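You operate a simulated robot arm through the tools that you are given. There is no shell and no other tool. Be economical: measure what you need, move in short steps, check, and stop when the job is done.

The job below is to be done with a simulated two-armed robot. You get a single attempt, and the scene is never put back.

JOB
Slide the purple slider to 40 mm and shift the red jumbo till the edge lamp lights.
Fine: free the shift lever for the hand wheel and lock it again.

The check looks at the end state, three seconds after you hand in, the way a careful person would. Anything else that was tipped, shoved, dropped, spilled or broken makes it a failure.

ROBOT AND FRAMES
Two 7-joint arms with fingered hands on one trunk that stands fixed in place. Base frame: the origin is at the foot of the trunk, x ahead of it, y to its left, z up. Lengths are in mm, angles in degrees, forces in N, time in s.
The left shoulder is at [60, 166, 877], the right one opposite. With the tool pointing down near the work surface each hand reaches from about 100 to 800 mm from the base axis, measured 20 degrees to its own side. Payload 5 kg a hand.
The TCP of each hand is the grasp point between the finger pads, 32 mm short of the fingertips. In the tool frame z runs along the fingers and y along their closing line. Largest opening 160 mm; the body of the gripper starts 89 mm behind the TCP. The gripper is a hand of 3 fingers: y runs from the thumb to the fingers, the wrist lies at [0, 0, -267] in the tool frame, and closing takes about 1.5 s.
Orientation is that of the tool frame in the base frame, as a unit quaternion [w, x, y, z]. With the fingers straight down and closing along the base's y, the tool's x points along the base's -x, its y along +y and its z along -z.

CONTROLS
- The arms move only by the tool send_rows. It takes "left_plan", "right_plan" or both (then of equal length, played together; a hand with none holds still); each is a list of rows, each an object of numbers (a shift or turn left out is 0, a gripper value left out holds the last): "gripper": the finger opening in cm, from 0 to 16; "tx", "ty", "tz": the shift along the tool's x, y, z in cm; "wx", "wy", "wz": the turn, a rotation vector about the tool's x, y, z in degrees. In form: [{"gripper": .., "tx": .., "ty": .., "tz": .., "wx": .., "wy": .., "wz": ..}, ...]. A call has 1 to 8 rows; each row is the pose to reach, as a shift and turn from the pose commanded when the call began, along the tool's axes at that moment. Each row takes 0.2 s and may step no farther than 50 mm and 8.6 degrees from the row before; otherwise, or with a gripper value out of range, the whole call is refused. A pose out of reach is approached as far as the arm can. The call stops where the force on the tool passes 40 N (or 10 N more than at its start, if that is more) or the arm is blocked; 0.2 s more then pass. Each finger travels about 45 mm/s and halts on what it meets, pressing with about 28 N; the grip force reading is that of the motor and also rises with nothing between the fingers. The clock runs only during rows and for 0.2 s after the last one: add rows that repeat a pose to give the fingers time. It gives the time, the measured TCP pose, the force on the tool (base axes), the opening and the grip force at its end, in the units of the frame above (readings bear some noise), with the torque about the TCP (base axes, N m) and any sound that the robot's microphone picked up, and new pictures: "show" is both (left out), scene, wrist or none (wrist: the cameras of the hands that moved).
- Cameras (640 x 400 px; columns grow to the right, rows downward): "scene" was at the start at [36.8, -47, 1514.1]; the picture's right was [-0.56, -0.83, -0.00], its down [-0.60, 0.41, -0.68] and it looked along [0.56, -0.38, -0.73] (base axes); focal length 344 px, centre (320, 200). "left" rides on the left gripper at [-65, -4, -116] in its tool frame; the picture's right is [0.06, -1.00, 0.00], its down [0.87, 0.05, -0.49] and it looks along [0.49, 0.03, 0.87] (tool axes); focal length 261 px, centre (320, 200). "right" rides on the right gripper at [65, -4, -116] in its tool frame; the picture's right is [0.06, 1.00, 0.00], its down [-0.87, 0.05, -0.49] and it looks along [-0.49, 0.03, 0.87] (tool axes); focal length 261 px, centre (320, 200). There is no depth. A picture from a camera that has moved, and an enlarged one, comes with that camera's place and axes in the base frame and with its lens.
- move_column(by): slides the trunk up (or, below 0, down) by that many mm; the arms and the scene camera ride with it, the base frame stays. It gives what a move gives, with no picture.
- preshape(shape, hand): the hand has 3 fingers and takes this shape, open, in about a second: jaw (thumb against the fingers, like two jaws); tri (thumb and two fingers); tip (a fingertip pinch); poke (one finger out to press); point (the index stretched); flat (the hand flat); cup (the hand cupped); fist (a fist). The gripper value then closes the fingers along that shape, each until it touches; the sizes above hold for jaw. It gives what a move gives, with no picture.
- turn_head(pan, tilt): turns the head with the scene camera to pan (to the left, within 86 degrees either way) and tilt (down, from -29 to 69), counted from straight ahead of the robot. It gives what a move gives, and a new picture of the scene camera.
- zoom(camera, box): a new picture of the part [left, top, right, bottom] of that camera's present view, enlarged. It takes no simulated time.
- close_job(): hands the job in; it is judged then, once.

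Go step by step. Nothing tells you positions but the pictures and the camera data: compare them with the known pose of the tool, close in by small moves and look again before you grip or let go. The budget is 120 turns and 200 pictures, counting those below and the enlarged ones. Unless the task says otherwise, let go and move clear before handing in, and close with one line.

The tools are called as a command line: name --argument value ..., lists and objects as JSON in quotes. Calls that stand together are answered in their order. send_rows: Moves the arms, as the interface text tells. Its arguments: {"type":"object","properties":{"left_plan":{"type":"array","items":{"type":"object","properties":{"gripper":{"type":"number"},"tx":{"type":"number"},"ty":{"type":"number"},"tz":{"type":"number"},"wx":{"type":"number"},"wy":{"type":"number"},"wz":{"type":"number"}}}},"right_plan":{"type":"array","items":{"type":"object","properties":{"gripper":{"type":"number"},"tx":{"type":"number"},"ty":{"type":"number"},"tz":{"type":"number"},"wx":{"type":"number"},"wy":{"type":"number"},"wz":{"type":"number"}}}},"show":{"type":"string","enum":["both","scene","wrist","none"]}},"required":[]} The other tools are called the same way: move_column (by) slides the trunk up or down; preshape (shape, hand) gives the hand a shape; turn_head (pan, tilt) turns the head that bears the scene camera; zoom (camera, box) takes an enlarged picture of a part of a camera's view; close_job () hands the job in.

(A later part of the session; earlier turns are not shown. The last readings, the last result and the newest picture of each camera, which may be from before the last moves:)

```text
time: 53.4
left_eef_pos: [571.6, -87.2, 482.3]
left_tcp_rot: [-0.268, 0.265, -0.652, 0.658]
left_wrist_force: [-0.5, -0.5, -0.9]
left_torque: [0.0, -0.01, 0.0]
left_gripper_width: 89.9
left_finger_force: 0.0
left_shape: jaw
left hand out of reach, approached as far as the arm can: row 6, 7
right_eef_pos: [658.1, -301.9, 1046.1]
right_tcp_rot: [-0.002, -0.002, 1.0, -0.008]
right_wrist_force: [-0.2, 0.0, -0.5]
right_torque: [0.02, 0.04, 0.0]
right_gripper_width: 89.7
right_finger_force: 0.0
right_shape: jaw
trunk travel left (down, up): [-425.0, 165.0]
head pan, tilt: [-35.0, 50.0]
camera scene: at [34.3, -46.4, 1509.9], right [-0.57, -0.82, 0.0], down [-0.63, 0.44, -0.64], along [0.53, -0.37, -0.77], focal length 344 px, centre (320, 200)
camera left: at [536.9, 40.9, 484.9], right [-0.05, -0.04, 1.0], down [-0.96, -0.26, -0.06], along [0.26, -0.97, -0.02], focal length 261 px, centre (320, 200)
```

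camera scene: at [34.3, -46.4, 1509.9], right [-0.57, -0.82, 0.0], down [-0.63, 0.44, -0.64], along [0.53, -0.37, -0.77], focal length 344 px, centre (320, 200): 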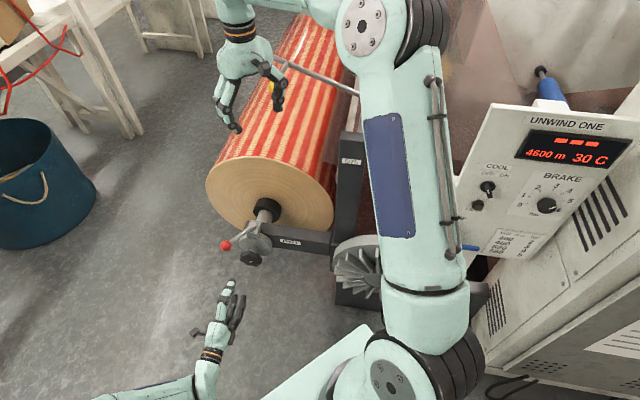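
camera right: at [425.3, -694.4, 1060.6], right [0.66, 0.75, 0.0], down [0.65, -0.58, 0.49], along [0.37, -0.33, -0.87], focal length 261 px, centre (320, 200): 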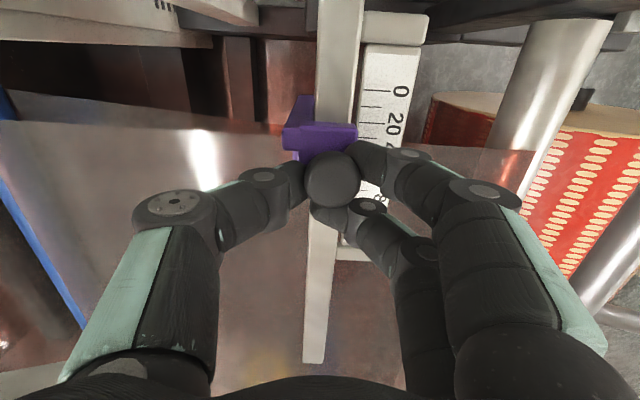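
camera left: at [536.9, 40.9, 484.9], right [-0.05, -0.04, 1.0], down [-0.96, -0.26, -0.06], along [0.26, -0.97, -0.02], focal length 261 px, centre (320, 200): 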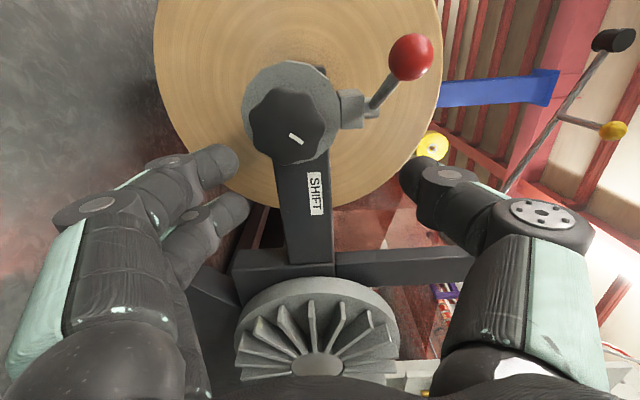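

I'm facing the hand wheel squarely; its centre is near [685,-197,453], a little below my axis. I'll correct height and move closer with a wider opening.

send_rows --left_plan '[{"gripper": 11.5, "ty": 1, "tz": 1.5}, {"ty": 2, "tz": 3}, {"tx": -0.2, "ty": 2.9, "tz": 4.6}, {"tx": -0.2, "ty": 2.9, "tz": 4.6}]' --show "wrist"

```text
time: 54.4
left_eef_pos: [595.1, -108.5, 493.2]
left_tcp_rot: [-0.269, 0.265, -0.652, 0.657]
left_wrist_force: [0.2, 0.8, -0.8]
left_torque: [0.03, -0.01, 0.03]
left_gripper_width: 114.9
left_finger_force: 0.1
left_shape: jaw
left hand out of reach, approached as far as the arm can: row 1, 2, 3, 4
right_eef_pos: [656.6, -300.5, 1047.1]
right_tcp_rot: [-0.001, -0.002, 1.0, -0.008]
right_wrist_force: [0.8, 0.5, -0.3]
right_torque: [0.0, 0.01, 0.01]
right_gripper_width: 89.5
right_finger_force: 0.1
right_shape: jaw
trunk travel left (down, up): [-425.0, 165.0]
head pan, tilt: [-35.0, 50.0]
camera left: at [561.3, 19.8, 496.3], right [-0.05, -0.04, 1.0], down [-0.96, -0.26, -0.06], along [0.26, -0.97, -0.02], focal length 261 px, centre (320, 200)
```

left: 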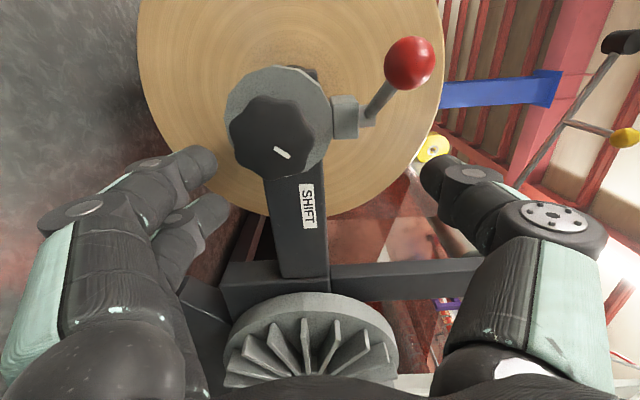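

The left arm runs out of reach downward, so I'll lower the trunk by 100 mm. The right hand has room beneath it.

move_column --by -100

send_rows --left_plan '[{"ty": -2, "tz": 0}, {"ty": -4}, {"ty": -5.5}, {"ty": -5.5}]'

```text
time: 55.8
left_eef_pos: [595.3, -107.6, 393.9]
left_tcp_rot: [-0.269, 0.265, -0.652, 0.658]
left_wrist_force: [0.2, 0.2, -0.1]
left_torque: [0.01, 0.01, -0.02]
left_gripper_width: 114.7
left_finger_force: 0.1
left_shape: jaw
right_eef_pos: [656.9, -301.4, 947.2]
right_tcp_rot: [-0.001, -0.001, 1.0, -0.008]
right_wrist_force: [0.3, -0.6, -0.6]
right_torque: [-0.04, -0.01, 0.03]
right_gripper_width: 89.7
right_finger_force: 0.1
right_shape: jaw
trunk travel left (down, up): [-325.0, 265.0]
head pan, tilt: [-35.0, 50.0]
```

```text
time: 56.8
left_eef_pos: [595.9, -108.8, 447.8]
left_tcp_rot: [-0.269, 0.265, -0.652, 0.657]
left_wrist_force: [-0.4, -1.0, 0.5]
left_torque: [-0.02, -0.01, -0.01]
left_gripper_width: 114.8
left_finger_force: 0.0
left_shape: jaw
right_eef_pos: [657.2, -302.0, 945.9]
right_tcp_rot: [-0.001, -0.003, 1.0, -0.008]
right_wrist_force: [0.1, -0.5, -0.4]
right_torque: [0.0, 0.0, 0.02]
right_gripper_width: 89.8
right_finger_force: 0.1
right_shape: jaw
trunk travel left (down, up): [-325.0, 265.0]
head pan, tilt: [-35.0, 50.0]
camera scene: at [33.9, -46.2, 1409.9], right [-0.57, -0.82, 0.0], down [-0.63, 0.44, -0.64], along [0.53, -0.37, -0.77], focal length 344 px, centre (320, 200)
camera left: at [562.1, 19.6, 451.6], right [-0.05, -0.04, 1.0], down [-0.96, -0.26, -0.06], along [0.26, -0.97, -0.02], focal length 261 px, centre (320, 200)
```

scene: 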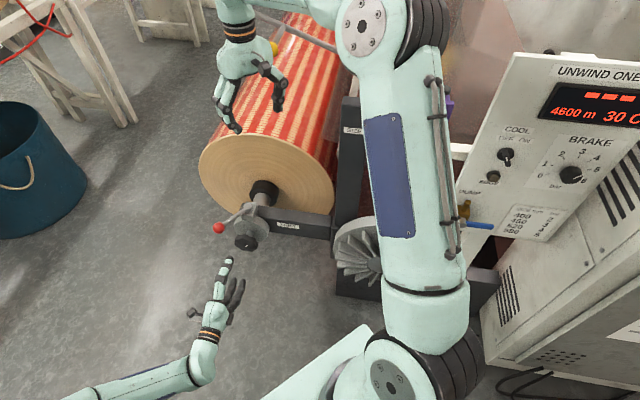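
left: 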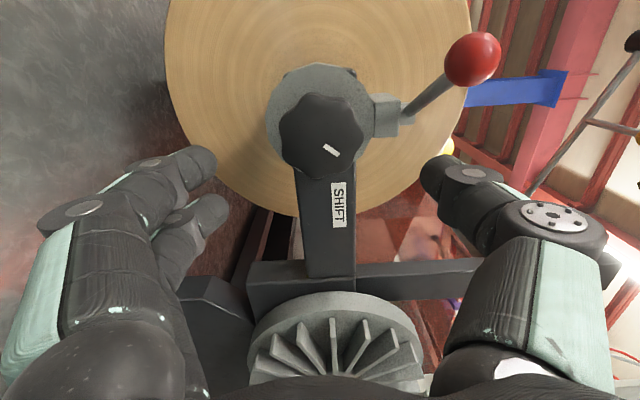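

Now it's within reach, and the wheel is centred 112 mm ahead. I'll advance over it.

send_rows --left_plan '[{"tx": -0.1, "ty": -0.4, "tz": 4}, {"tx": -0.1, "ty": -0.4, "tz": 8}, {"tx": -0.1, "ty": -0.4, "tz": 11.2}, {"tx": -0.1, "ty": -0.4, "tz": 11.2}]'

```text
time: 57.8
left_eef_pos: [674.2, -186.1, 452.7]
left_tcp_rot: [-0.269, 0.265, -0.652, 0.657]
left_wrist_force: [-0.4, 0.4, 0.4]
left_torque: [-0.05, -0.02, 0.02]
left_gripper_width: 114.5
left_finger_force: 0.1
left_shape: jaw
right_eef_pos: [656.6, -301.3, 945.1]
right_tcp_rot: [-0.001, -0.001, 1.0, -0.008]
right_wrist_force: [-0.1, 0.3, -0.2]
right_torque: [0.02, 0.01, 0.01]
right_gripper_width: 89.7
right_finger_force: 0.0
right_shape: jaw
trunk travel left (down, up): [-325.0, 265.0]
head pan, tilt: [-35.0, 50.0]
camera scene: at [34.0, -46.5, 1409.9], right [-0.57, -0.82, 0.0], down [-0.63, 0.44, -0.64], along [0.53, -0.37, -0.77], focal length 344 px, centre (320, 200)
camera left: at [639.4, -58.6, 455.2], right [-0.05, -0.04, 1.0], down [-0.96, -0.26, -0.06], along [0.26, -0.97, -0.02], focal length 261 px, centre (320, 200)
```

scene: 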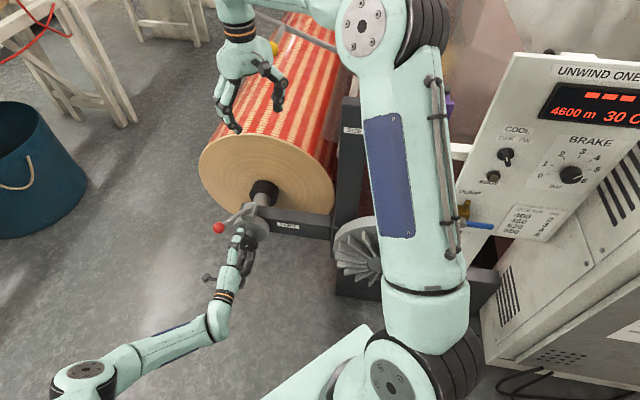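
left: 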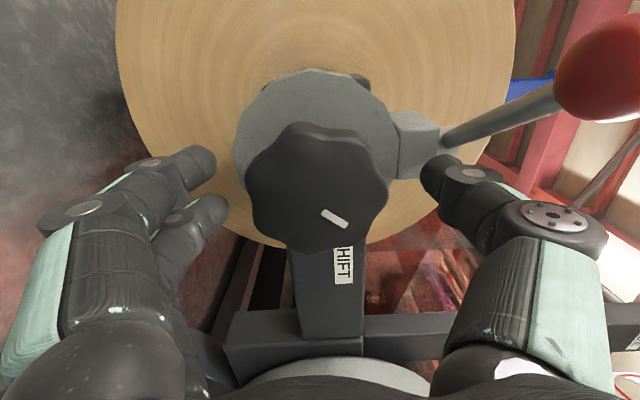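

The lobed wheel lies between thumb and fingers. I'll go 8 mm further and close on it.

send_rows --left_plan '[{"tz": 0.8, "gripper": 10}, {"tz": 0.8, "gripper": 8}, {"tz": 0.8, "gripper": 6}, {"tz": 0.8, "gripper": 5}, {"tz": 0.8, "gripper": 5}, {"tz": 0.8, "gripper": 5}]' --show "wrist"

```text
time: 59.2
left_eef_pos: [679.6, -192.1, 453.1]
left_tcp_rot: [-0.269, 0.265, -0.652, 0.658]
left_wrist_force: [2.1, -2.0, 0.0]
left_torque: [0.05, -0.02, 0.05]
left_gripper_width: 66.3
left_finger_force: 28.1
left_shape: jaw
right_eef_pos: [658.3, -303.2, 946.7]
right_tcp_rot: [-0.001, -0.002, 1.0, -0.008]
right_wrist_force: [-0.1, -0.6, 0.1]
right_torque: [0.01, -0.01, 0.0]
right_gripper_width: 89.7
right_finger_force: 0.2
right_shape: jaw
trunk travel left (down, up): [-325.0, 265.0]
head pan, tilt: [-35.0, 50.0]
camera left: at [645.0, -63.8, 455.4], right [-0.05, -0.04, 1.0], down [-0.96, -0.26, -0.06], along [0.26, -0.97, -0.02], focal length 261 px, centre (320, 200)
```

left: 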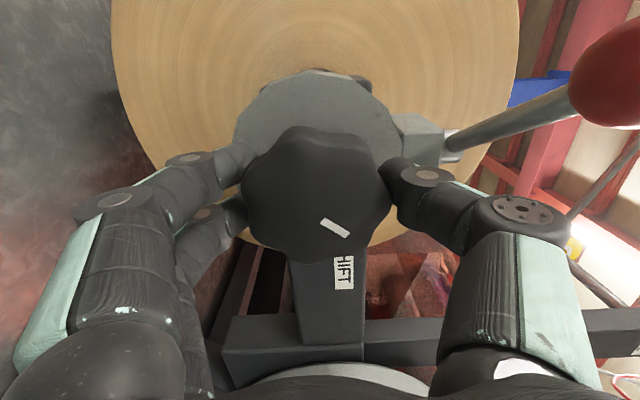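

The wheel is gripped at 66 mm. I'll try turning it 40° clockwise, seen from the operator.

send_rows --left_plan '[{"wz": 8}, {"wz": 16}, {"wz": 24}, {"wz": 32}, {"wz": 40}, {"wz": 40}]'

```text
time: 60.6
left_eef_pos: [678.7, -193.6, 453.6]
left_tcp_rot: [0.477, -0.025, 0.703, -0.526]
left_wrist_force: [-14.0, 2.9, 3.8]
left_torque: [-0.05, -0.08, -0.19]
left_gripper_width: 66.7
left_finger_force: 27.9
left_shape: jaw
right_eef_pos: [656.4, -301.6, 947.1]
right_tcp_rot: [-0.001, -0.002, 1.0, -0.007]
right_wrist_force: [-1.4, -0.5, -0.9]
right_torque: [0.01, 0.02, 0.03]
right_gripper_width: 89.6
right_finger_force: 0.1
right_shape: jaw
trunk travel left (down, up): [-325.0, 265.0]
head pan, tilt: [-35.0, 50.0]
camera scene: at [33.1, -46.1, 1409.9], right [-0.57, -0.82, 0.0], down [-0.63, 0.44, -0.64], along [0.53, -0.37, -0.77], focal length 344 px, centre (320, 200)
camera left: at [631.6, -77.6, 497.5], right [-0.5, -0.48, 0.72], down [-0.79, -0.09, -0.61], along [0.36, -0.87, -0.33], focal length 261 px, centre (320, 200)
```

scene: 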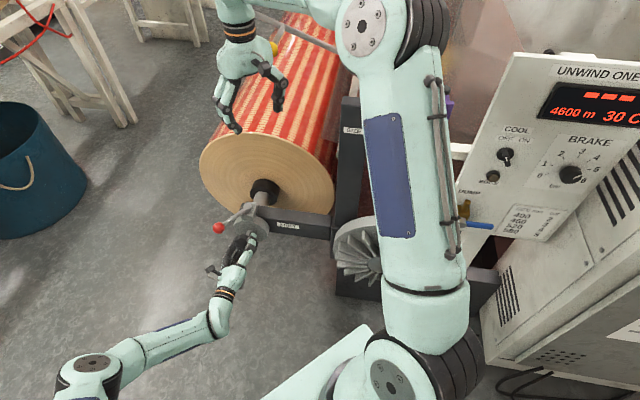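
left: 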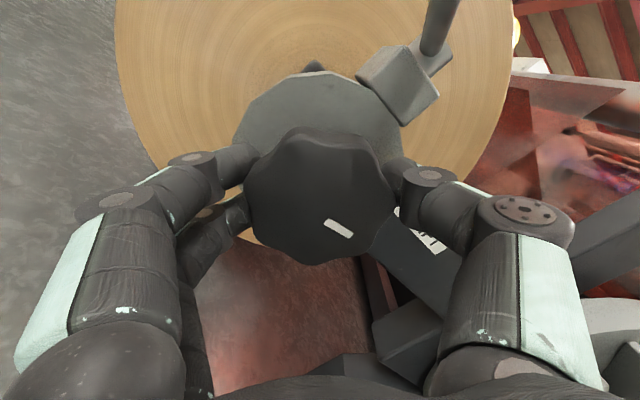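

The wheel turned with the hand. I'll check the lamp and the gap at the hub.

zoom --camera "scene" --box '[190, 120, 350, 260]'

zoom --camera "scene" --box '[450, 130, 550, 210]'

```text
2.86 times, centred on (270, 190) of scene
camera zoom: at [33.1, -46.1, 1409.9], right [-0.57, -0.82, 0.0], down [-0.63, 0.44, -0.64], along [0.53, -0.37, -0.77], focal length 984 px, centre (463, 229)
```

zoom: 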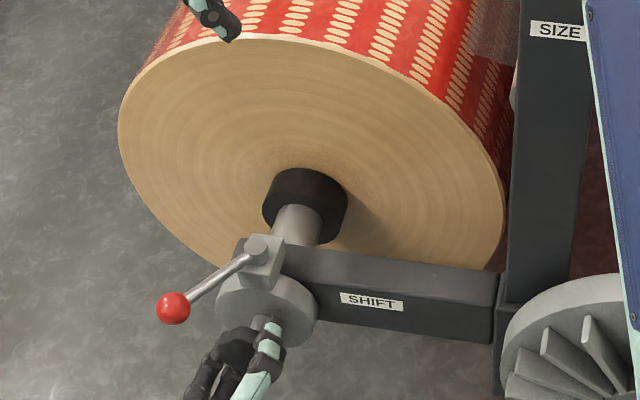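

```text
5.00 times, centred on (500, 170) of scene
camera zoom: at [33.1, -46.1, 1409.9], right [-0.57, -0.82, 0.0], down [-0.63, 0.44, -0.64], along [0.53, -0.37, -0.77], focal length 1722 px, centre (-580, 350)
```

zoom: 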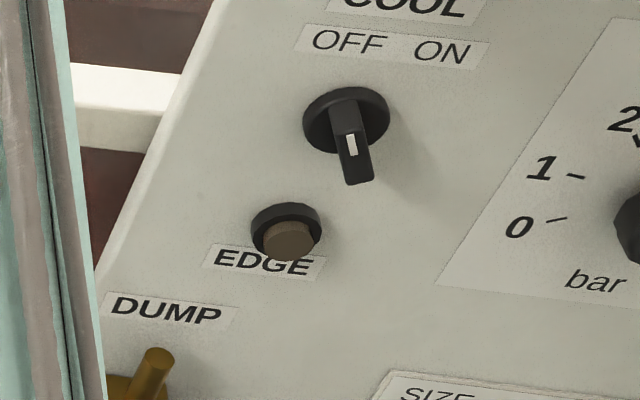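

The lamp is still dark, and that gives me a baseline picture. I'll turn further the same way.

send_rows --left_plan '[{"wz": 8}, {"wz": 16}, {"wz": 24}, {"wz": 32}, {"wz": 40}, {"wz": 48}, {"wz": 56}, {"wz": 56}]' --show "wrist"

zoom --camera "scene" --box '[190, 120, 350, 260]'

```text
time: 62.4
left_eef_pos: [677.4, -194.8, 454.0]
left_tcp_rot: [0.669, 0.308, 0.633, -0.24]
left_wrist_force: [-25.3, 1.4, 7.0]
left_torque: [-0.08, 0.03, -0.88]
left_gripper_width: 66.8
left_finger_force: 28.3
left_shape: jaw
right_eef_pos: [656.6, -301.6, 947.8]
right_tcp_rot: [-0.001, -0.002, 1.0, -0.008]
right_wrist_force: [0.1, -0.4, -0.2]
right_torque: [0.0, 0.0, -0.01]
right_gripper_width: 89.5
right_finger_force: 0.0
right_shape: jaw
trunk travel left (down, up): [-325.0, 265.0]
head pan, tilt: [-35.0, 50.0]
camera left: at [589.4, -119.2, 517.3], right [-0.7, -0.69, -0.17], down [-0.23, 0.45, -0.86], along [0.67, -0.57, -0.48], focal length 261 px, centre (320, 200)
```

left: 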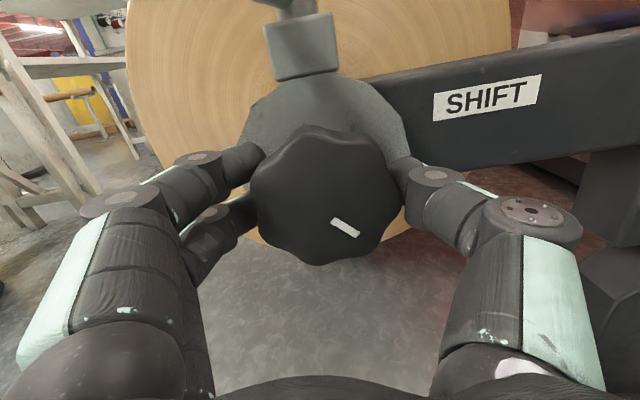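

```text
2.86 times, centred on (270, 190) of scene
camera zoom: at [32.4, -46.1, 1410.0], right [-0.57, -0.82, 0.0], down [-0.63, 0.44, -0.64], along [0.53, -0.37, -0.77], focal length 984 px, centre (463, 229)
```

zoom: 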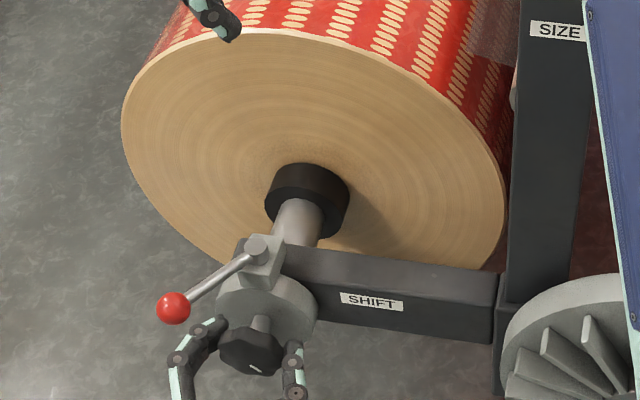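

Clockwise moves the roll away, in +a. Seen from above, the web edge lay beyond the sensor, so the roll has to come back toward the operator. I'll turn counterclockwise and watch the lamp.

send_rows --left_plan '[{"ty": -0.3, "tz": -0.2}, {"ty": -0.3, "tz": -0.2, "wz": -8}, {"ty": -0.3, "tz": -0.2, "wz": -16}, {"ty": -0.3, "tz": -0.2, "wz": -24}, {"ty": -0.3, "tz": -0.2, "wz": -32}, {"ty": -0.3, "tz": -0.2, "wz": -40}, {"ty": -0.3, "tz": -0.2, "wz": -48}, {"ty": -0.3, "tz": -0.2, "wz": -56}]' --show "none"

send_rows --left_plan '[{"wz": -8}, {"wz": -16}, {"wz": -24}, {"wz": -32}, {"wz": -40}, {"wz": -40}]' --show "scene"

```text
time: 64.2
left_eef_pos: [678.6, -192.2, 453.5]
left_tcp_rot: [0.478, -0.028, 0.703, -0.526]
left_wrist_force: [14.0, -8.8, 2.5]
left_torque: [0.06, -0.03, 0.13]
left_gripper_width: 66.2
left_finger_force: 28.0
left_shape: jaw
right_eef_pos: [657.2, -301.5, 946.7]
right_tcp_rot: [-0.002, -0.001, 1.0, -0.009]
right_wrist_force: [1.3, 0.1, 0.1]
right_torque: [0.01, 0.0, 0.0]
right_gripper_width: 89.6
right_finger_force: 0.0
right_shape: jaw
trunk travel left (down, up): [-325.0, 265.0]
head pan, tilt: [-35.0, 50.0]
```

```text
time: 65.6
left_eef_pos: [678.7, -191.9, 451.9]
left_tcp_rot: [-0.269, 0.268, -0.652, 0.657]
left_wrist_force: [22.4, 11.0, -3.9]
left_torque: [0.07, 0.02, 0.48]
left_gripper_width: 66.1
left_finger_force: 28.1
left_shape: jaw
right_eef_pos: [658.8, -301.7, 945.5]
right_tcp_rot: [-0.001, -0.002, 1.0, -0.008]
right_wrist_force: [0.9, 0.9, -0.2]
right_torque: [0.03, 0.0, -0.01]
right_gripper_width: 89.5
right_finger_force: 0.1
right_shape: jaw
trunk travel left (down, up): [-325.0, 265.0]
head pan, tilt: [-35.0, 50.0]
camera scene: at [35.3, -46.0, 1409.8], right [-0.57, -0.82, 0.0], down [-0.63, 0.44, -0.64], along [0.53, -0.37, -0.77], focal length 344 px, centre (320, 200)
```

scene: 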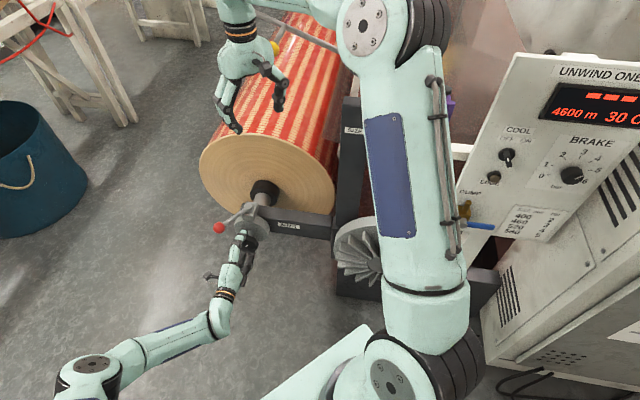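

I'm back at the starting angle and the lamp is dark. I'll continue counterclockwise.

send_rows --left_plan '[{"tx": -0.2}, {"tx": -0.2, "wz": -8}, {"tx": -0.2, "wz": -16}, {"tx": -0.2, "wz": -24}, {"tx": -0.2, "wz": -32}, {"tx": -0.2, "wz": -32}]' --show "none"

zoom --camera "scene" --box '[190, 120, 350, 260]'

zoom --camera "scene" --box '[470, 140, 530, 200]'

```text
time: 66.2
left_eef_pos: [679.3, -190.0, 456.3]
left_tcp_rot: [-0.232, 0.307, -0.638, 0.667]
left_wrist_force: [19.0, -8.3, -13.9]
left_torque: [0.06, 0.04, 0.21]
left_gripper_width: 66.2
left_finger_force: 28.0
left_shape: jaw
left hand out of reach, approached as far as the arm can: row 2, 3
right_eef_pos: [657.7, -305.2, 946.7]
right_tcp_rot: [-0.001, 0.001, 1.0, -0.008]
right_wrist_force: [-0.5, -0.8, 0.5]
right_torque: [0.02, -0.02, 0.0]
right_gripper_width: 89.5
right_finger_force: 0.0
right_shape: jaw
trunk travel left (down, up): [-325.0, 265.0]
head pan, tilt: [-35.0, 50.0]
stopped in row 3 (left hand): the force on the tool passed its limit at 44 N (the readings are from after the stop); the commanded pose is now the measured one
```

```text
2.86 times, centred on (270, 190) of scene
camera zoom: at [34.5, -47.2, 1409.7], right [-0.58, -0.82, 0.0], down [-0.63, 0.44, -0.64], along [0.52, -0.37, -0.77], focal length 984 px, centre (463, 229)
```

zoom: 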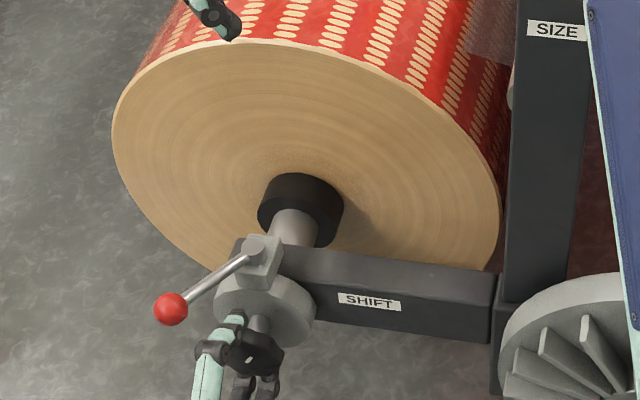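

```text
6.67 times, centred on (500, 170) of scene
camera zoom: at [34.5, -47.2, 1409.7], right [-0.58, -0.82, 0.0], down [-0.63, 0.44, -0.64], along [0.52, -0.37, -0.77], focal length 2295 px, centre (-880, 400)
```

zoom: 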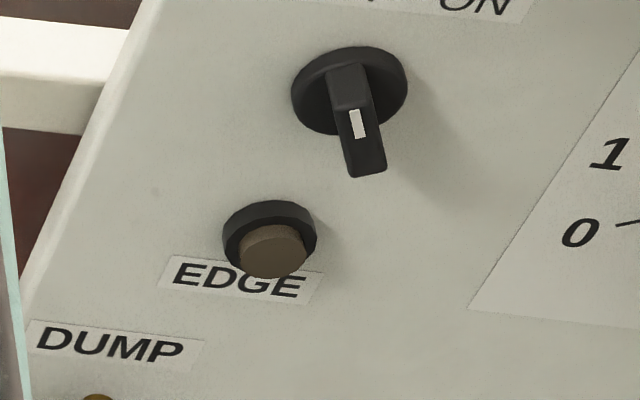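

The wrist limit stops counterclockwise turning here, so I'll ratchet: open, turn the hand back clockwise, grip again and turn on.

send_rows --left_plan '[{"gripper": 8, "tx": 0.2, "ty": 0.3}, {"gripper": 10, "tx": 0.2, "ty": 0.3}, {"tx": 0.2, "ty": 0.3}, {"tx": 0.2, "ty": 0.3, "wz": 8}, {"tx": 0.2, "ty": 0.3, "wz": 16}, {"tx": 0.2, "ty": 0.3, "wz": 24}, {"tx": 0.2, "ty": 0.3, "wz": 32}, {"tx": 0.2, "ty": 0.3, "wz": 40}]' --show "none"

send_rows --left_plan '[{"wz": 8}, {"wz": 16}, {"wz": 24}, {"wz": 32}, {"wz": 40}, {"wz": 48}, {"wz": 56}, {"wz": 64}]' --show "wrist"

```text
time: 68.0
left_eef_pos: [674.6, -192.9, 455.7]
left_tcp_rot: [0.448, -0.068, 0.703, -0.548]
left_wrist_force: [0.2, 0.1, -0.2]
left_torque: [0.0, 0.0, -0.02]
left_gripper_width: 99.5
left_finger_force: 0.1
left_shape: jaw
right_eef_pos: [656.6, -303.0, 947.1]
right_tcp_rot: [-0.001, -0.001, 1.0, -0.007]
right_wrist_force: [-0.5, 0.0, -1.3]
right_torque: [-0.03, -0.01, 0.01]
right_gripper_width: 89.6
right_finger_force: 0.1
right_shape: jaw
trunk travel left (down, up): [-325.0, 265.0]
head pan, tilt: [-35.0, 50.0]
```

```text
time: 69.8
left_eef_pos: [676.0, -191.4, 454.8]
left_tcp_rot: [0.67, 0.316, 0.632, -0.228]
left_wrist_force: [0.4, 0.0, 0.7]
left_torque: [0.02, -0.02, -0.03]
left_gripper_width: 99.3
left_finger_force: 0.0
left_shape: jaw
right_eef_pos: [657.5, -302.2, 946.5]
right_tcp_rot: [0.0, -0.001, 1.0, -0.008]
right_wrist_force: [0.2, -0.7, -0.1]
right_torque: [-0.02, -0.01, 0.03]
right_gripper_width: 89.4
right_finger_force: 0.0
right_shape: jaw
trunk travel left (down, up): [-325.0, 265.0]
head pan, tilt: [-35.0, 50.0]
camera left: at [584.7, -118.2, 519.3], right [-0.7, -0.69, -0.2], down [-0.22, 0.47, -0.85], along [0.68, -0.55, -0.48], focal length 261 px, centre (320, 200)
```

left: 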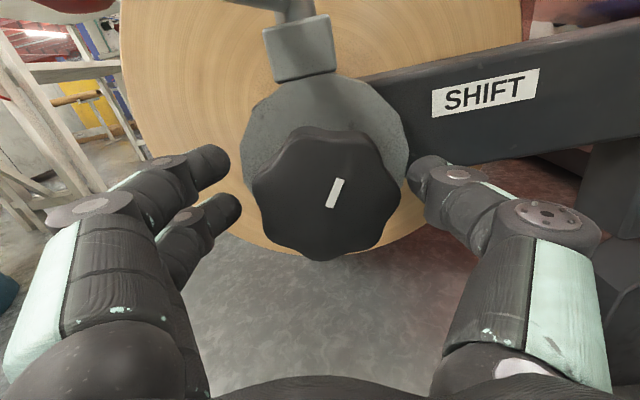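

The hand turned freely. I'll rotate another 48° to get a longer stroke, then grip.

send_rows --left_plan '[{"wz": 8}, {"wz": 16}, {"wz": 24}, {"wz": 32}, {"wz": 40}, {"wz": 48}, {"wz": 48}]' --show "wrist"

```text
time: 71.4
left_eef_pos: [676.1, -191.9, 454.1]
left_tcp_rot: [0.705, 0.546, 0.449, 0.063]
left_wrist_force: [0.7, -0.2, 0.0]
left_torque: [-0.04, 0.05, 0.0]
left_gripper_width: 99.2
left_finger_force: 0.1
left_shape: jaw
right_eef_pos: [656.6, -304.1, 946.9]
right_tcp_rot: [0.0, -0.001, 1.0, -0.008]
right_wrist_force: [0.7, -0.4, -0.4]
right_torque: [0.01, 0.04, 0.01]
right_gripper_width: 89.7
right_finger_force: 0.1
right_shape: jaw
trunk travel left (down, up): [-325.0, 265.0]
head pan, tilt: [-35.0, 50.0]
camera left: at [554.6, -148.8, 487.9], right [-0.36, -0.36, -0.86], down [0.19, 0.88, -0.45], along [0.91, -0.32, -0.25], focal length 261 px, centre (320, 200)
```

left: 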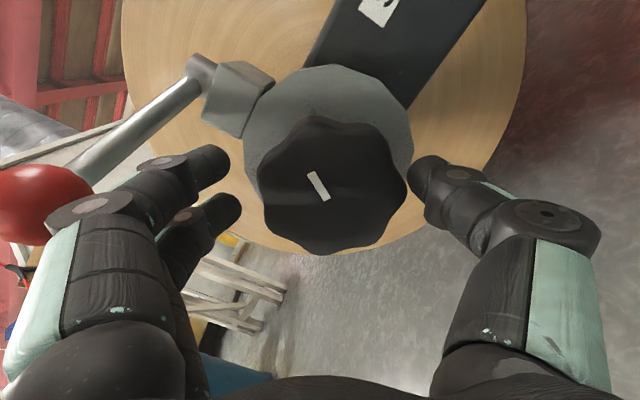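

The lever rod is getting close to the fingers, so I'll stop here and grip the wheel.

send_rows --left_plan '[{"ty": -0.3, "gripper": 8}, {"ty": -0.3, "gripper": 6}, {"ty": -0.3, "gripper": 5}, {"ty": -0.3, "gripper": 5}, {"ty": -0.3, "wz": -8}, {"ty": -0.3, "wz": -16}, {"ty": -0.3, "wz": -24}, {"ty": -0.3, "wz": -32}]' --show "none"

send_rows --left_plan '[{"wz": -8}, {"wz": -16}, {"wz": -24}, {"wz": -32}, {"wz": -32}]' --show "scene"

zoom --camera "scene" --box '[470, 140, 530, 200]'

```text
time: 73.2
left_eef_pos: [674.5, -192.5, 452.3]
left_tcp_rot: [0.694, 0.399, 0.583, -0.135]
left_wrist_force: [11.1, -4.2, -5.7]
left_torque: [0.03, 0.04, 0.16]
left_gripper_width: 66.8
left_finger_force: 27.3
left_shape: jaw
right_eef_pos: [657.9, -302.8, 946.0]
right_tcp_rot: [-0.002, -0.001, 1.0, -0.008]
right_wrist_force: [0.0, -0.4, -0.7]
right_torque: [0.0, -0.01, 0.05]
right_gripper_width: 89.6
right_finger_force: 0.0
right_shape: jaw
trunk travel left (down, up): [-325.0, 265.0]
head pan, tilt: [-35.0, 50.0]
```

```text
time: 74.4
left_eef_pos: [674.8, -192.8, 452.4]
left_tcp_rot: [0.63, 0.223, 0.671, -0.32]
left_wrist_force: [4.0, 7.4, -13.8]
left_torque: [0.1, 0.28, 0.43]
left_gripper_width: 66.8
left_finger_force: 28.0
left_shape: jaw
right_eef_pos: [657.6, -303.5, 944.7]
right_tcp_rot: [-0.002, 0.0, 1.0, -0.008]
right_wrist_force: [-0.1, 0.1, 0.5]
right_torque: [0.03, 0.0, -0.03]
right_gripper_width: 89.7
right_finger_force: 0.2
right_shape: jaw
trunk travel left (down, up): [-325.0, 265.0]
head pan, tilt: [-35.0, 50.0]
camera scene: at [35.1, -46.3, 1409.8], right [-0.57, -0.82, 0.0], down [-0.63, 0.44, -0.64], along [0.53, -0.37, -0.77], focal length 344 px, centre (320, 200)
```

scene: 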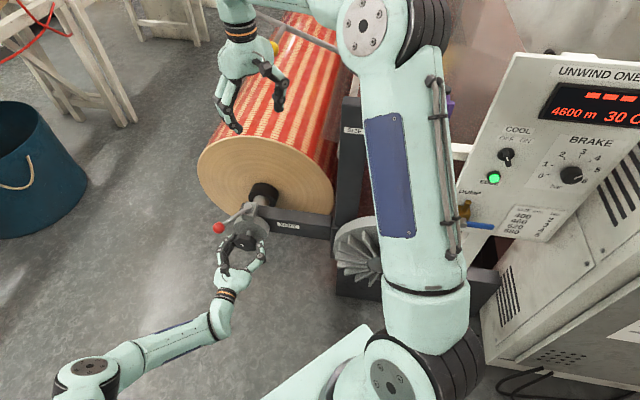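

```text
6.67 times, centred on (500, 170) of scene
camera zoom: at [35.1, -46.3, 1409.8], right [-0.57, -0.82, 0.0], down [-0.63, 0.44, -0.64], along [0.53, -0.37, -0.77], focal length 2295 px, centre (-880, 400)
```

zoom: 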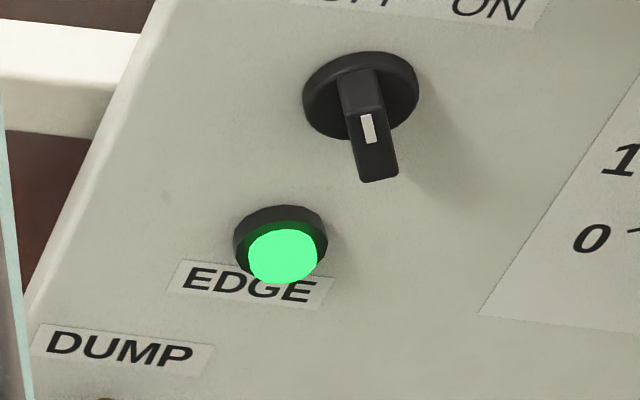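

The EDGE lamp is green. I'll find how wide its window is by nudging a little further.

send_rows --left_plan '[{"wz": -6}, {"wz": -12}, {"wz": -12}]' --show "none"

zoom --camera "scene" --box '[470, 140, 530, 200]'

```text
time: 75.2
left_eef_pos: [673.4, -193.4, 451.3]
left_tcp_rot: [0.593, 0.151, 0.691, -0.385]
left_wrist_force: [4.8, 3.3, -19.6]
left_torque: [0.33, 0.39, 0.32]
left_gripper_width: 66.6
left_finger_force: 28.4
left_shape: jaw
right_eef_pos: [659.0, -303.1, 945.3]
right_tcp_rot: [-0.002, -0.001, 1.0, -0.008]
right_wrist_force: [0.4, -0.3, 0.3]
right_torque: [0.0, -0.01, 0.02]
right_gripper_width: 89.5
right_finger_force: 0.0
right_shape: jaw
trunk travel left (down, up): [-325.0, 265.0]
head pan, tilt: [-35.0, 50.0]
```

```text
6.67 times, centred on (500, 170) of scene
camera zoom: at [35.7, -46.7, 1409.7], right [-0.57, -0.82, 0.0], down [-0.63, 0.44, -0.64], along [0.53, -0.37, -0.77], focal length 2295 px, centre (-880, 400)
```

zoom: 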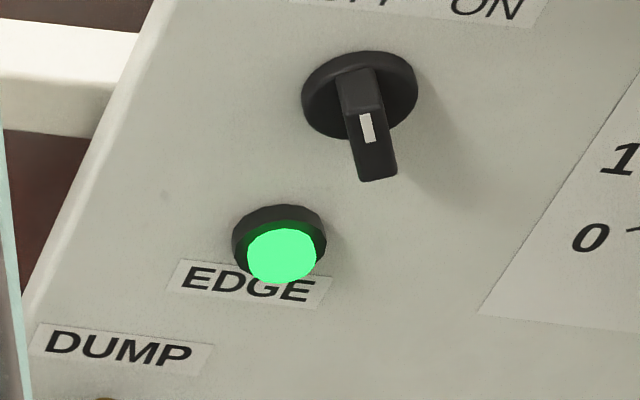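

It's still green after 12° more. One more nudge.

send_rows --left_plan '[{"wz": -6}, {"wz": -12}, {"wz": -12}]' --show "none"

zoom --camera "scene" --box '[470, 140, 530, 200]'

```text
time: 76.0
left_eef_pos: [673.8, -193.7, 452.2]
left_tcp_rot: [0.55, 0.078, 0.703, -0.444]
left_wrist_force: [3.0, 0.1, -22.0]
left_torque: [0.39, 0.49, 0.29]
left_gripper_width: 66.6
left_finger_force: 27.9
left_shape: jaw
right_eef_pos: [658.8, -302.9, 945.8]
right_tcp_rot: [-0.002, 0.0, 1.0, -0.008]
right_wrist_force: [0.7, -0.4, 0.6]
right_torque: [0.0, -0.02, -0.01]
right_gripper_width: 89.6
right_finger_force: 0.1
right_shape: jaw
trunk travel left (down, up): [-325.0, 265.0]
head pan, tilt: [-35.0, 50.0]
```

```text
6.67 times, centred on (500, 170) of scene
camera zoom: at [35.7, -46.9, 1409.8], right [-0.57, -0.82, 0.0], down [-0.63, 0.44, -0.64], along [0.53, -0.37, -0.77], focal length 2295 px, centre (-880, 400)
```

zoom: 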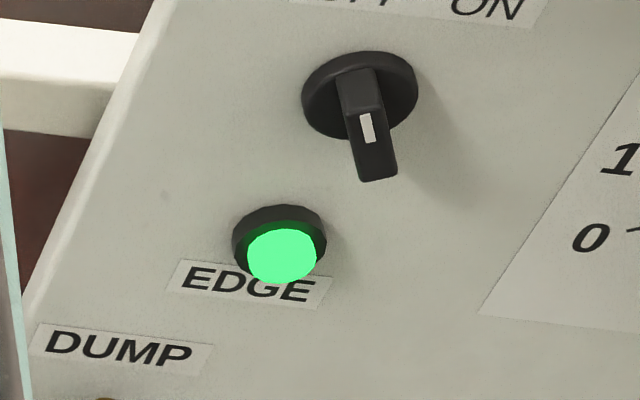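

It's still green. I'll probe 14° further to learn whether the window ends there.

send_rows --left_plan '[{"wz": -7}, {"wz": -14}, {"wz": -14}]' --show "none"

zoom --camera "scene" --box '[190, 120, 350, 260]'

zoom --camera "scene" --box '[470, 140, 530, 200]'

```text
time: 76.8
left_eef_pos: [674.5, -193.8, 452.3]
left_tcp_rot: [0.492, -0.008, 0.707, -0.508]
left_wrist_force: [-0.3, -0.7, -17.7]
left_torque: [0.39, 0.45, 0.24]
left_gripper_width: 67.1
left_finger_force: 27.9
left_shape: jaw
right_eef_pos: [658.0, -302.4, 946.4]
right_tcp_rot: [-0.002, -0.001, 1.0, -0.008]
right_wrist_force: [-0.4, 0.5, 0.9]
right_torque: [0.0, 0.0, -0.01]
right_gripper_width: 89.4
right_finger_force: 0.1
right_shape: jaw
trunk travel left (down, up): [-325.0, 265.0]
head pan, tilt: [-35.0, 50.0]
```

```text
2.86 times, centred on (270, 190) of scene
camera zoom: at [35.2, -46.7, 1409.9], right [-0.57, -0.82, 0.0], down [-0.63, 0.44, -0.64], along [0.53, -0.37, -0.77], focal length 984 px, centre (463, 229)
```

zoom: 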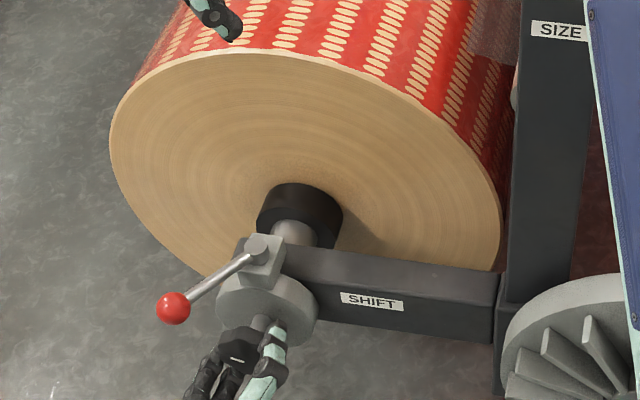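

```text
6.67 times, centred on (500, 170) of scene
camera zoom: at [35.2, -46.7, 1409.9], right [-0.57, -0.82, 0.0], down [-0.63, 0.44, -0.64], along [0.53, -0.37, -0.77], focal length 2295 px, centre (-880, 400)
```

zoom: 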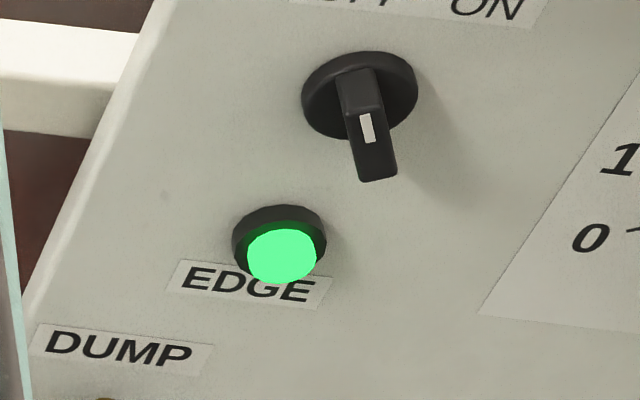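

The lamp stays green over at least 38° of turn. I'll turn back 16° to sit well inside that range, then release the wheel.

send_rows --left_plan '[{"wz": 8}, {"wz": 16}, {"wz": 16}, {"wz": 16, "gripper": 7}, {"wz": 16, "gripper": 9}, {"wz": 16, "gripper": 11}, {"wz": 16, "gripper": 11}, {"wz": 16, "gripper": 11}]' --show "wrist"

zoom --camera "scene" --box '[470, 140, 530, 200]'

```text
time: 78.6
left_eef_pos: [674.5, -192.9, 452.9]
left_tcp_rot: [0.558, 0.091, 0.7, -0.435]
left_wrist_force: [-0.4, -0.8, -0.2]
left_torque: [0.02, 0.0, 0.01]
left_gripper_width: 109.6
left_finger_force: 0.0
left_shape: jaw
right_eef_pos: [656.8, -303.9, 947.0]
right_tcp_rot: [-0.001, -0.001, 1.0, -0.008]
right_wrist_force: [0.1, 0.9, 0.1]
right_torque: [0.02, 0.0, -0.02]
right_gripper_width: 89.7
right_finger_force: 0.0
right_shape: jaw
trunk travel left (down, up): [-325.0, 265.0]
head pan, tilt: [-35.0, 50.0]
camera left: at [613.4, -90.2, 510.8], right [-0.63, -0.63, 0.45], down [-0.62, 0.07, -0.78], along [0.46, -0.78, -0.44], focal length 261 px, centre (320, 200)
```

left: 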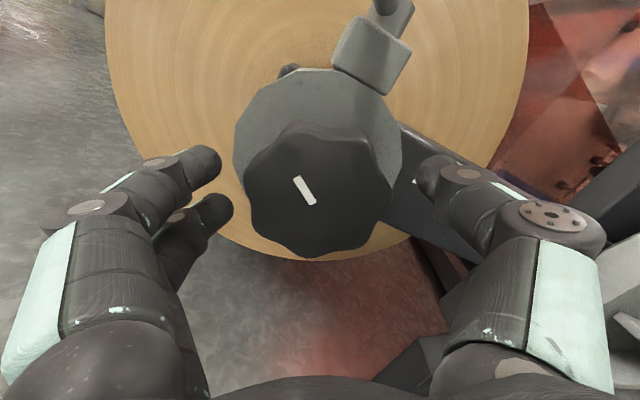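

```text
6.67 times, centred on (500, 170) of scene
camera zoom: at [34.0, -46.3, 1409.9], right [-0.57, -0.82, 0.0], down [-0.63, 0.44, -0.64], along [0.53, -0.37, -0.77], focal length 2295 px, centre (-880, 400)
```

zoom: 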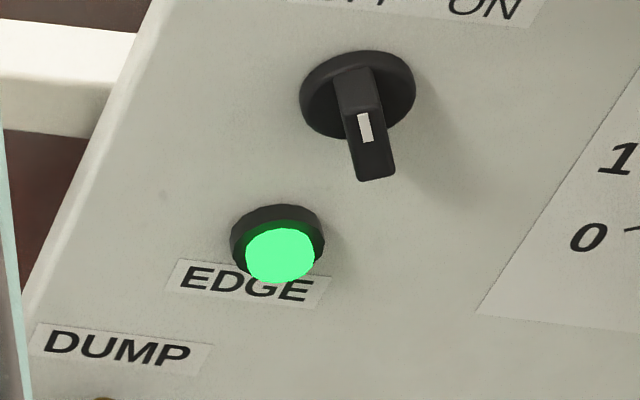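

The lamp is green with the wheel released. Next I'll push the lever back to lock it. First I'll back the hand off, raise it and level its roll.

send_rows --left_plan '[{"tz": -4.5}, {"tz": -9}, {"tz": -13}, {"tx": -3.4, "ty": -2, "tz": -13, "wz": -8}, {"tx": -6.8, "ty": -4, "tz": -13, "wz": -16}, {"tx": -10.1, "ty": -5.9, "tz": -13, "wz": -24}, {"tx": -10.1, "ty": -5.9, "tz": -13, "wz": -32}, {"tx": -10.1, "ty": -5.9, "tz": -13, "wz": -40}]'

```text
time: 80.4
left_eef_pos: [582.5, -98.9, 570.4]
left_tcp_rot: [0.376, -0.156, 0.689, -0.6]
left_wrist_force: [-0.1, 0.2, 1.0]
left_torque: [-0.03, 0.01, 0.01]
left_gripper_width: 109.7
left_finger_force: 0.0
left_shape: jaw
right_eef_pos: [657.2, -302.8, 947.5]
right_tcp_rot: [0.0, 0.0, 1.0, -0.008]
right_wrist_force: [0.6, -0.7, 0.3]
right_torque: [0.0, 0.01, 0.01]
right_gripper_width: 89.7
right_finger_force: 0.1
right_shape: jaw
trunk travel left (down, up): [-325.0, 265.0]
head pan, tilt: [-35.0, 50.0]
camera scene: at [34.0, -46.2, 1409.9], right [-0.57, -0.82, 0.0], down [-0.63, 0.44, -0.64], along [0.53, -0.37, -0.77], focal length 344 px, centre (320, 200)
camera left: at [543.8, 25.0, 595.5], right [-0.28, -0.27, 0.92], down [-0.91, -0.22, -0.34], along [0.29, -0.94, -0.19], focal length 261 px, centre (320, 200)
```

scene: 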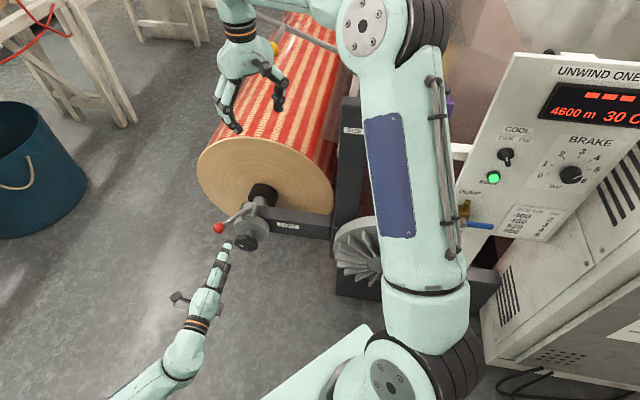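
left: 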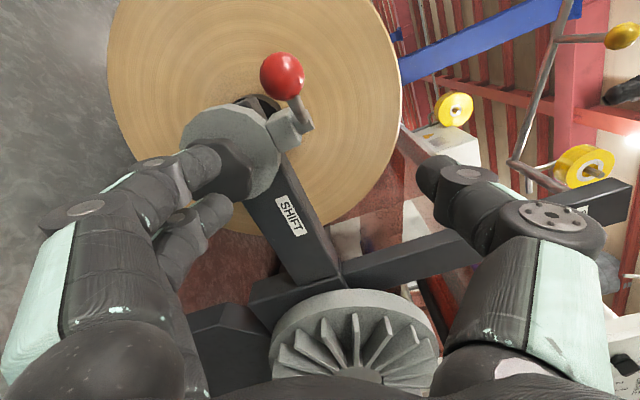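

The lever ball is near [693,-137,565]. I'll close the fingers, turn the hand to face more forward, and bring the fingertips to the near side of the rod.

send_rows --left_plan '[{"gripper": 6, "wx": -2.1, "wy": -6.1, "wz": -4}, {"gripper": 3, "wx": -4.3, "wy": -12.2, "wz": -8}, {"gripper": 0, "tx": 0.1, "ty": 0.1, "tz": 3, "wx": -6.4, "wy": -18.3, "wz": -12}, {"tx": 0.2, "ty": 0.1, "tz": 6, "wx": -8.6, "wy": -24.5, "wz": -16}, {"tx": 0.2, "ty": 0.2, "tz": 8.3, "wx": -8.6, "wy": -24.5, "wz": -16}, {"tx": 0.2, "ty": 0.2, "tz": 8.3, "wx": -8.6, "wy": -24.5, "wz": -16}, {"tx": 0.2, "ty": 0.2, "tz": 8.3, "wx": -8.6, "wy": -24.5, "wz": -16}]'

```text
time: 82.0
left_eef_pos: [641.7, -160.3, 566.4]
left_tcp_rot: [0.414, -0.398, 0.609, -0.547]
left_wrist_force: [0.0, 0.4, 1.2]
left_torque: [0.02, 0.04, 0.03]
left_gripper_width: 0.2
left_finger_force: 14.7
left_shape: jaw
right_eef_pos: [657.3, -304.2, 945.5]
right_tcp_rot: [-0.001, -0.001, 1.0, -0.008]
right_wrist_force: [0.1, 1.3, 0.6]
right_torque: [0.0, 0.01, -0.03]
right_gripper_width: 89.8
right_finger_force: 0.0
right_shape: jaw
trunk travel left (down, up): [-325.0, 265.0]
head pan, tilt: [-35.0, 50.0]
camera scene: at [33.9, -46.3, 1409.9], right [-0.57, -0.82, 0.0], down [-0.63, 0.44, -0.64], along [0.53, -0.37, -0.77], focal length 344 px, centre (320, 200)
camera left: at [554.1, -60.3, 581.3], right [0.01, -0.14, 0.99], down [-0.76, -0.65, -0.09], along [0.65, -0.75, -0.12], focal length 261 px, centre (320, 200)
```

scene: 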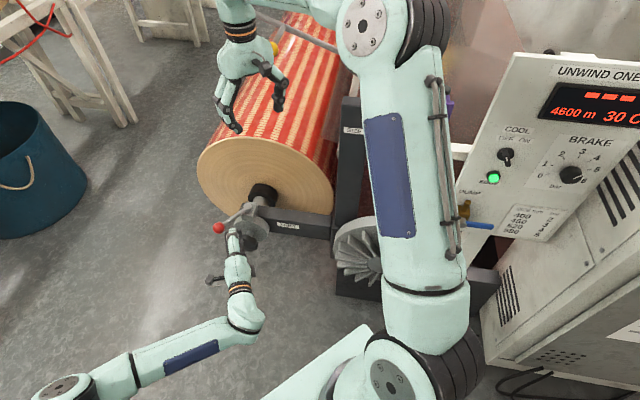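
left: 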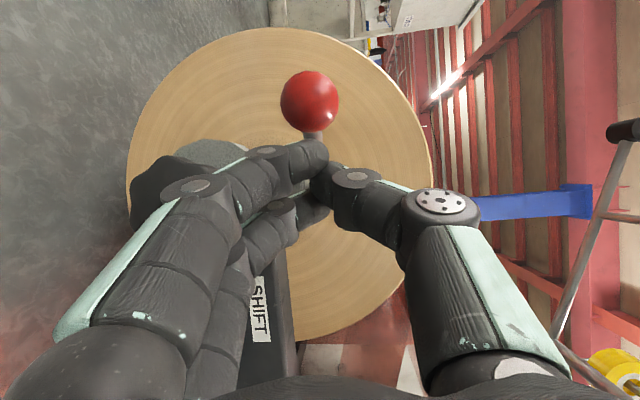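

The fingertips line up with the rod on its near side. I'll push along +x toward the locked position.

send_rows --left_plan '[{"tx": -0.7, "ty": -0.1, "tz": 1.9}, {"tx": -1.4, "ty": -0.1, "tz": 3.8}, {"tx": -2.1, "ty": -0.2, "tz": 5.7}, {"tx": -2.7, "ty": -0.2, "tz": 7.5}, {"tx": -2.7, "ty": -0.2, "tz": 7.5}]'

```text
time: 83.2
left_eef_pos: [718.6, -162.2, 565.5]
left_tcp_rot: [0.415, -0.399, 0.609, -0.545]
left_wrist_force: [-0.4, -0.1, 0.4]
left_torque: [0.0, -0.01, 0.01]
left_gripper_width: 0.0
left_finger_force: 27.6
left_shape: jaw
right_eef_pos: [657.7, -302.1, 946.4]
right_tcp_rot: [-0.001, -0.001, 1.0, -0.008]
right_wrist_force: [-0.4, 0.0, -0.1]
right_torque: [-0.01, -0.01, -0.01]
right_gripper_width: 89.5
right_finger_force: 0.1
right_shape: jaw
trunk travel left (down, up): [-325.0, 265.0]
head pan, tilt: [-35.0, 50.0]
camera scene: at [34.0, -46.4, 1409.9], right [-0.57, -0.82, 0.0], down [-0.63, 0.44, -0.64], along [0.53, -0.37, -0.77], focal length 344 px, centre (320, 200)
camera left: at [632.6, -62.4, 580.9], right [0.01, -0.14, 0.99], down [-0.76, -0.65, -0.09], along [0.65, -0.75, -0.12], focal length 261 px, centre (320, 200)
```

scene: 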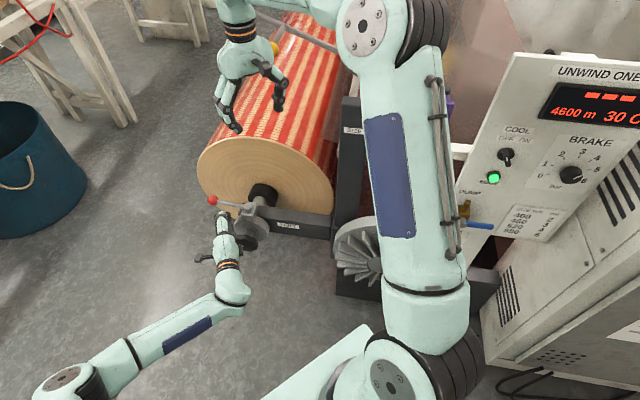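
left: 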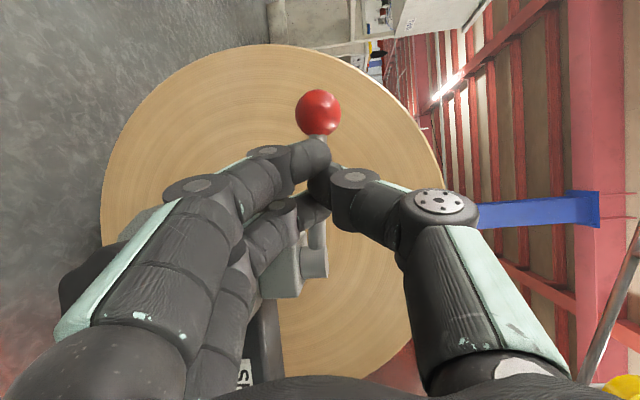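

The lever follows with little force. I'll keep pushing to its stop.

send_rows --left_plan '[{"tx": -0.5, "ty": 0, "tz": 1.4}, {"tx": -0.9, "ty": -0.1, "tz": 2.6}, {"tx": -1.3, "ty": -0.1, "tz": 3.6}, {"tx": -1.4, "ty": -0.1, "tz": 4.4}, {"tx": -1.4, "ty": -0.1, "tz": 5}, {"tx": -1.4, "ty": -0.1, "tz": 5.6}, {"tx": -1.4, "ty": -0.1, "tz": 6.2}]'

```text
time: 84.3
left_eef_pos: [764.2, -160.7, 563.3]
left_tcp_rot: [0.416, -0.397, 0.609, -0.546]
left_wrist_force: [-36.3, 28.8, 8.6]
left_torque: [-0.1, -0.21, 0.06]
left_gripper_width: 0.2
left_finger_force: 28.2
left_shape: jaw
right_eef_pos: [655.7, -301.7, 948.4]
right_tcp_rot: [0.0, -0.002, 1.0, -0.009]
right_wrist_force: [-0.7, 0.1, -0.3]
right_torque: [-0.02, -0.03, -0.01]
right_gripper_width: 89.5
right_finger_force: 0.2
right_shape: jaw
trunk travel left (down, up): [-325.0, 265.0]
head pan, tilt: [-35.0, 50.0]
stopped in row 5 (left hand): the force on the tool passed its limit at 52 N (the readings are from after the stop); the commanded pose is now the measured one
camera scene: at [31.3, -44.7, 1410.2], right [-0.57, -0.82, 0.0], down [-0.63, 0.44, -0.64], along [0.53, -0.37, -0.76], focal length 344 px, centre (320, 200)
camera left: at [677.3, -62.1, 579.9], right [0.01, -0.15, 0.99], down [-0.76, -0.65, -0.09], along [0.65, -0.75, -0.12], focal length 261 px, centre (320, 200)
```

scene: 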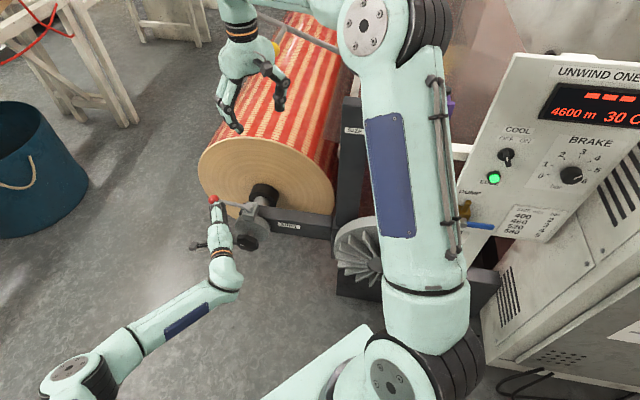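
left: 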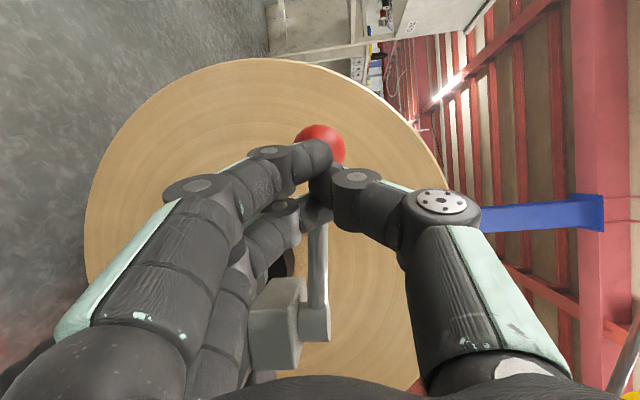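

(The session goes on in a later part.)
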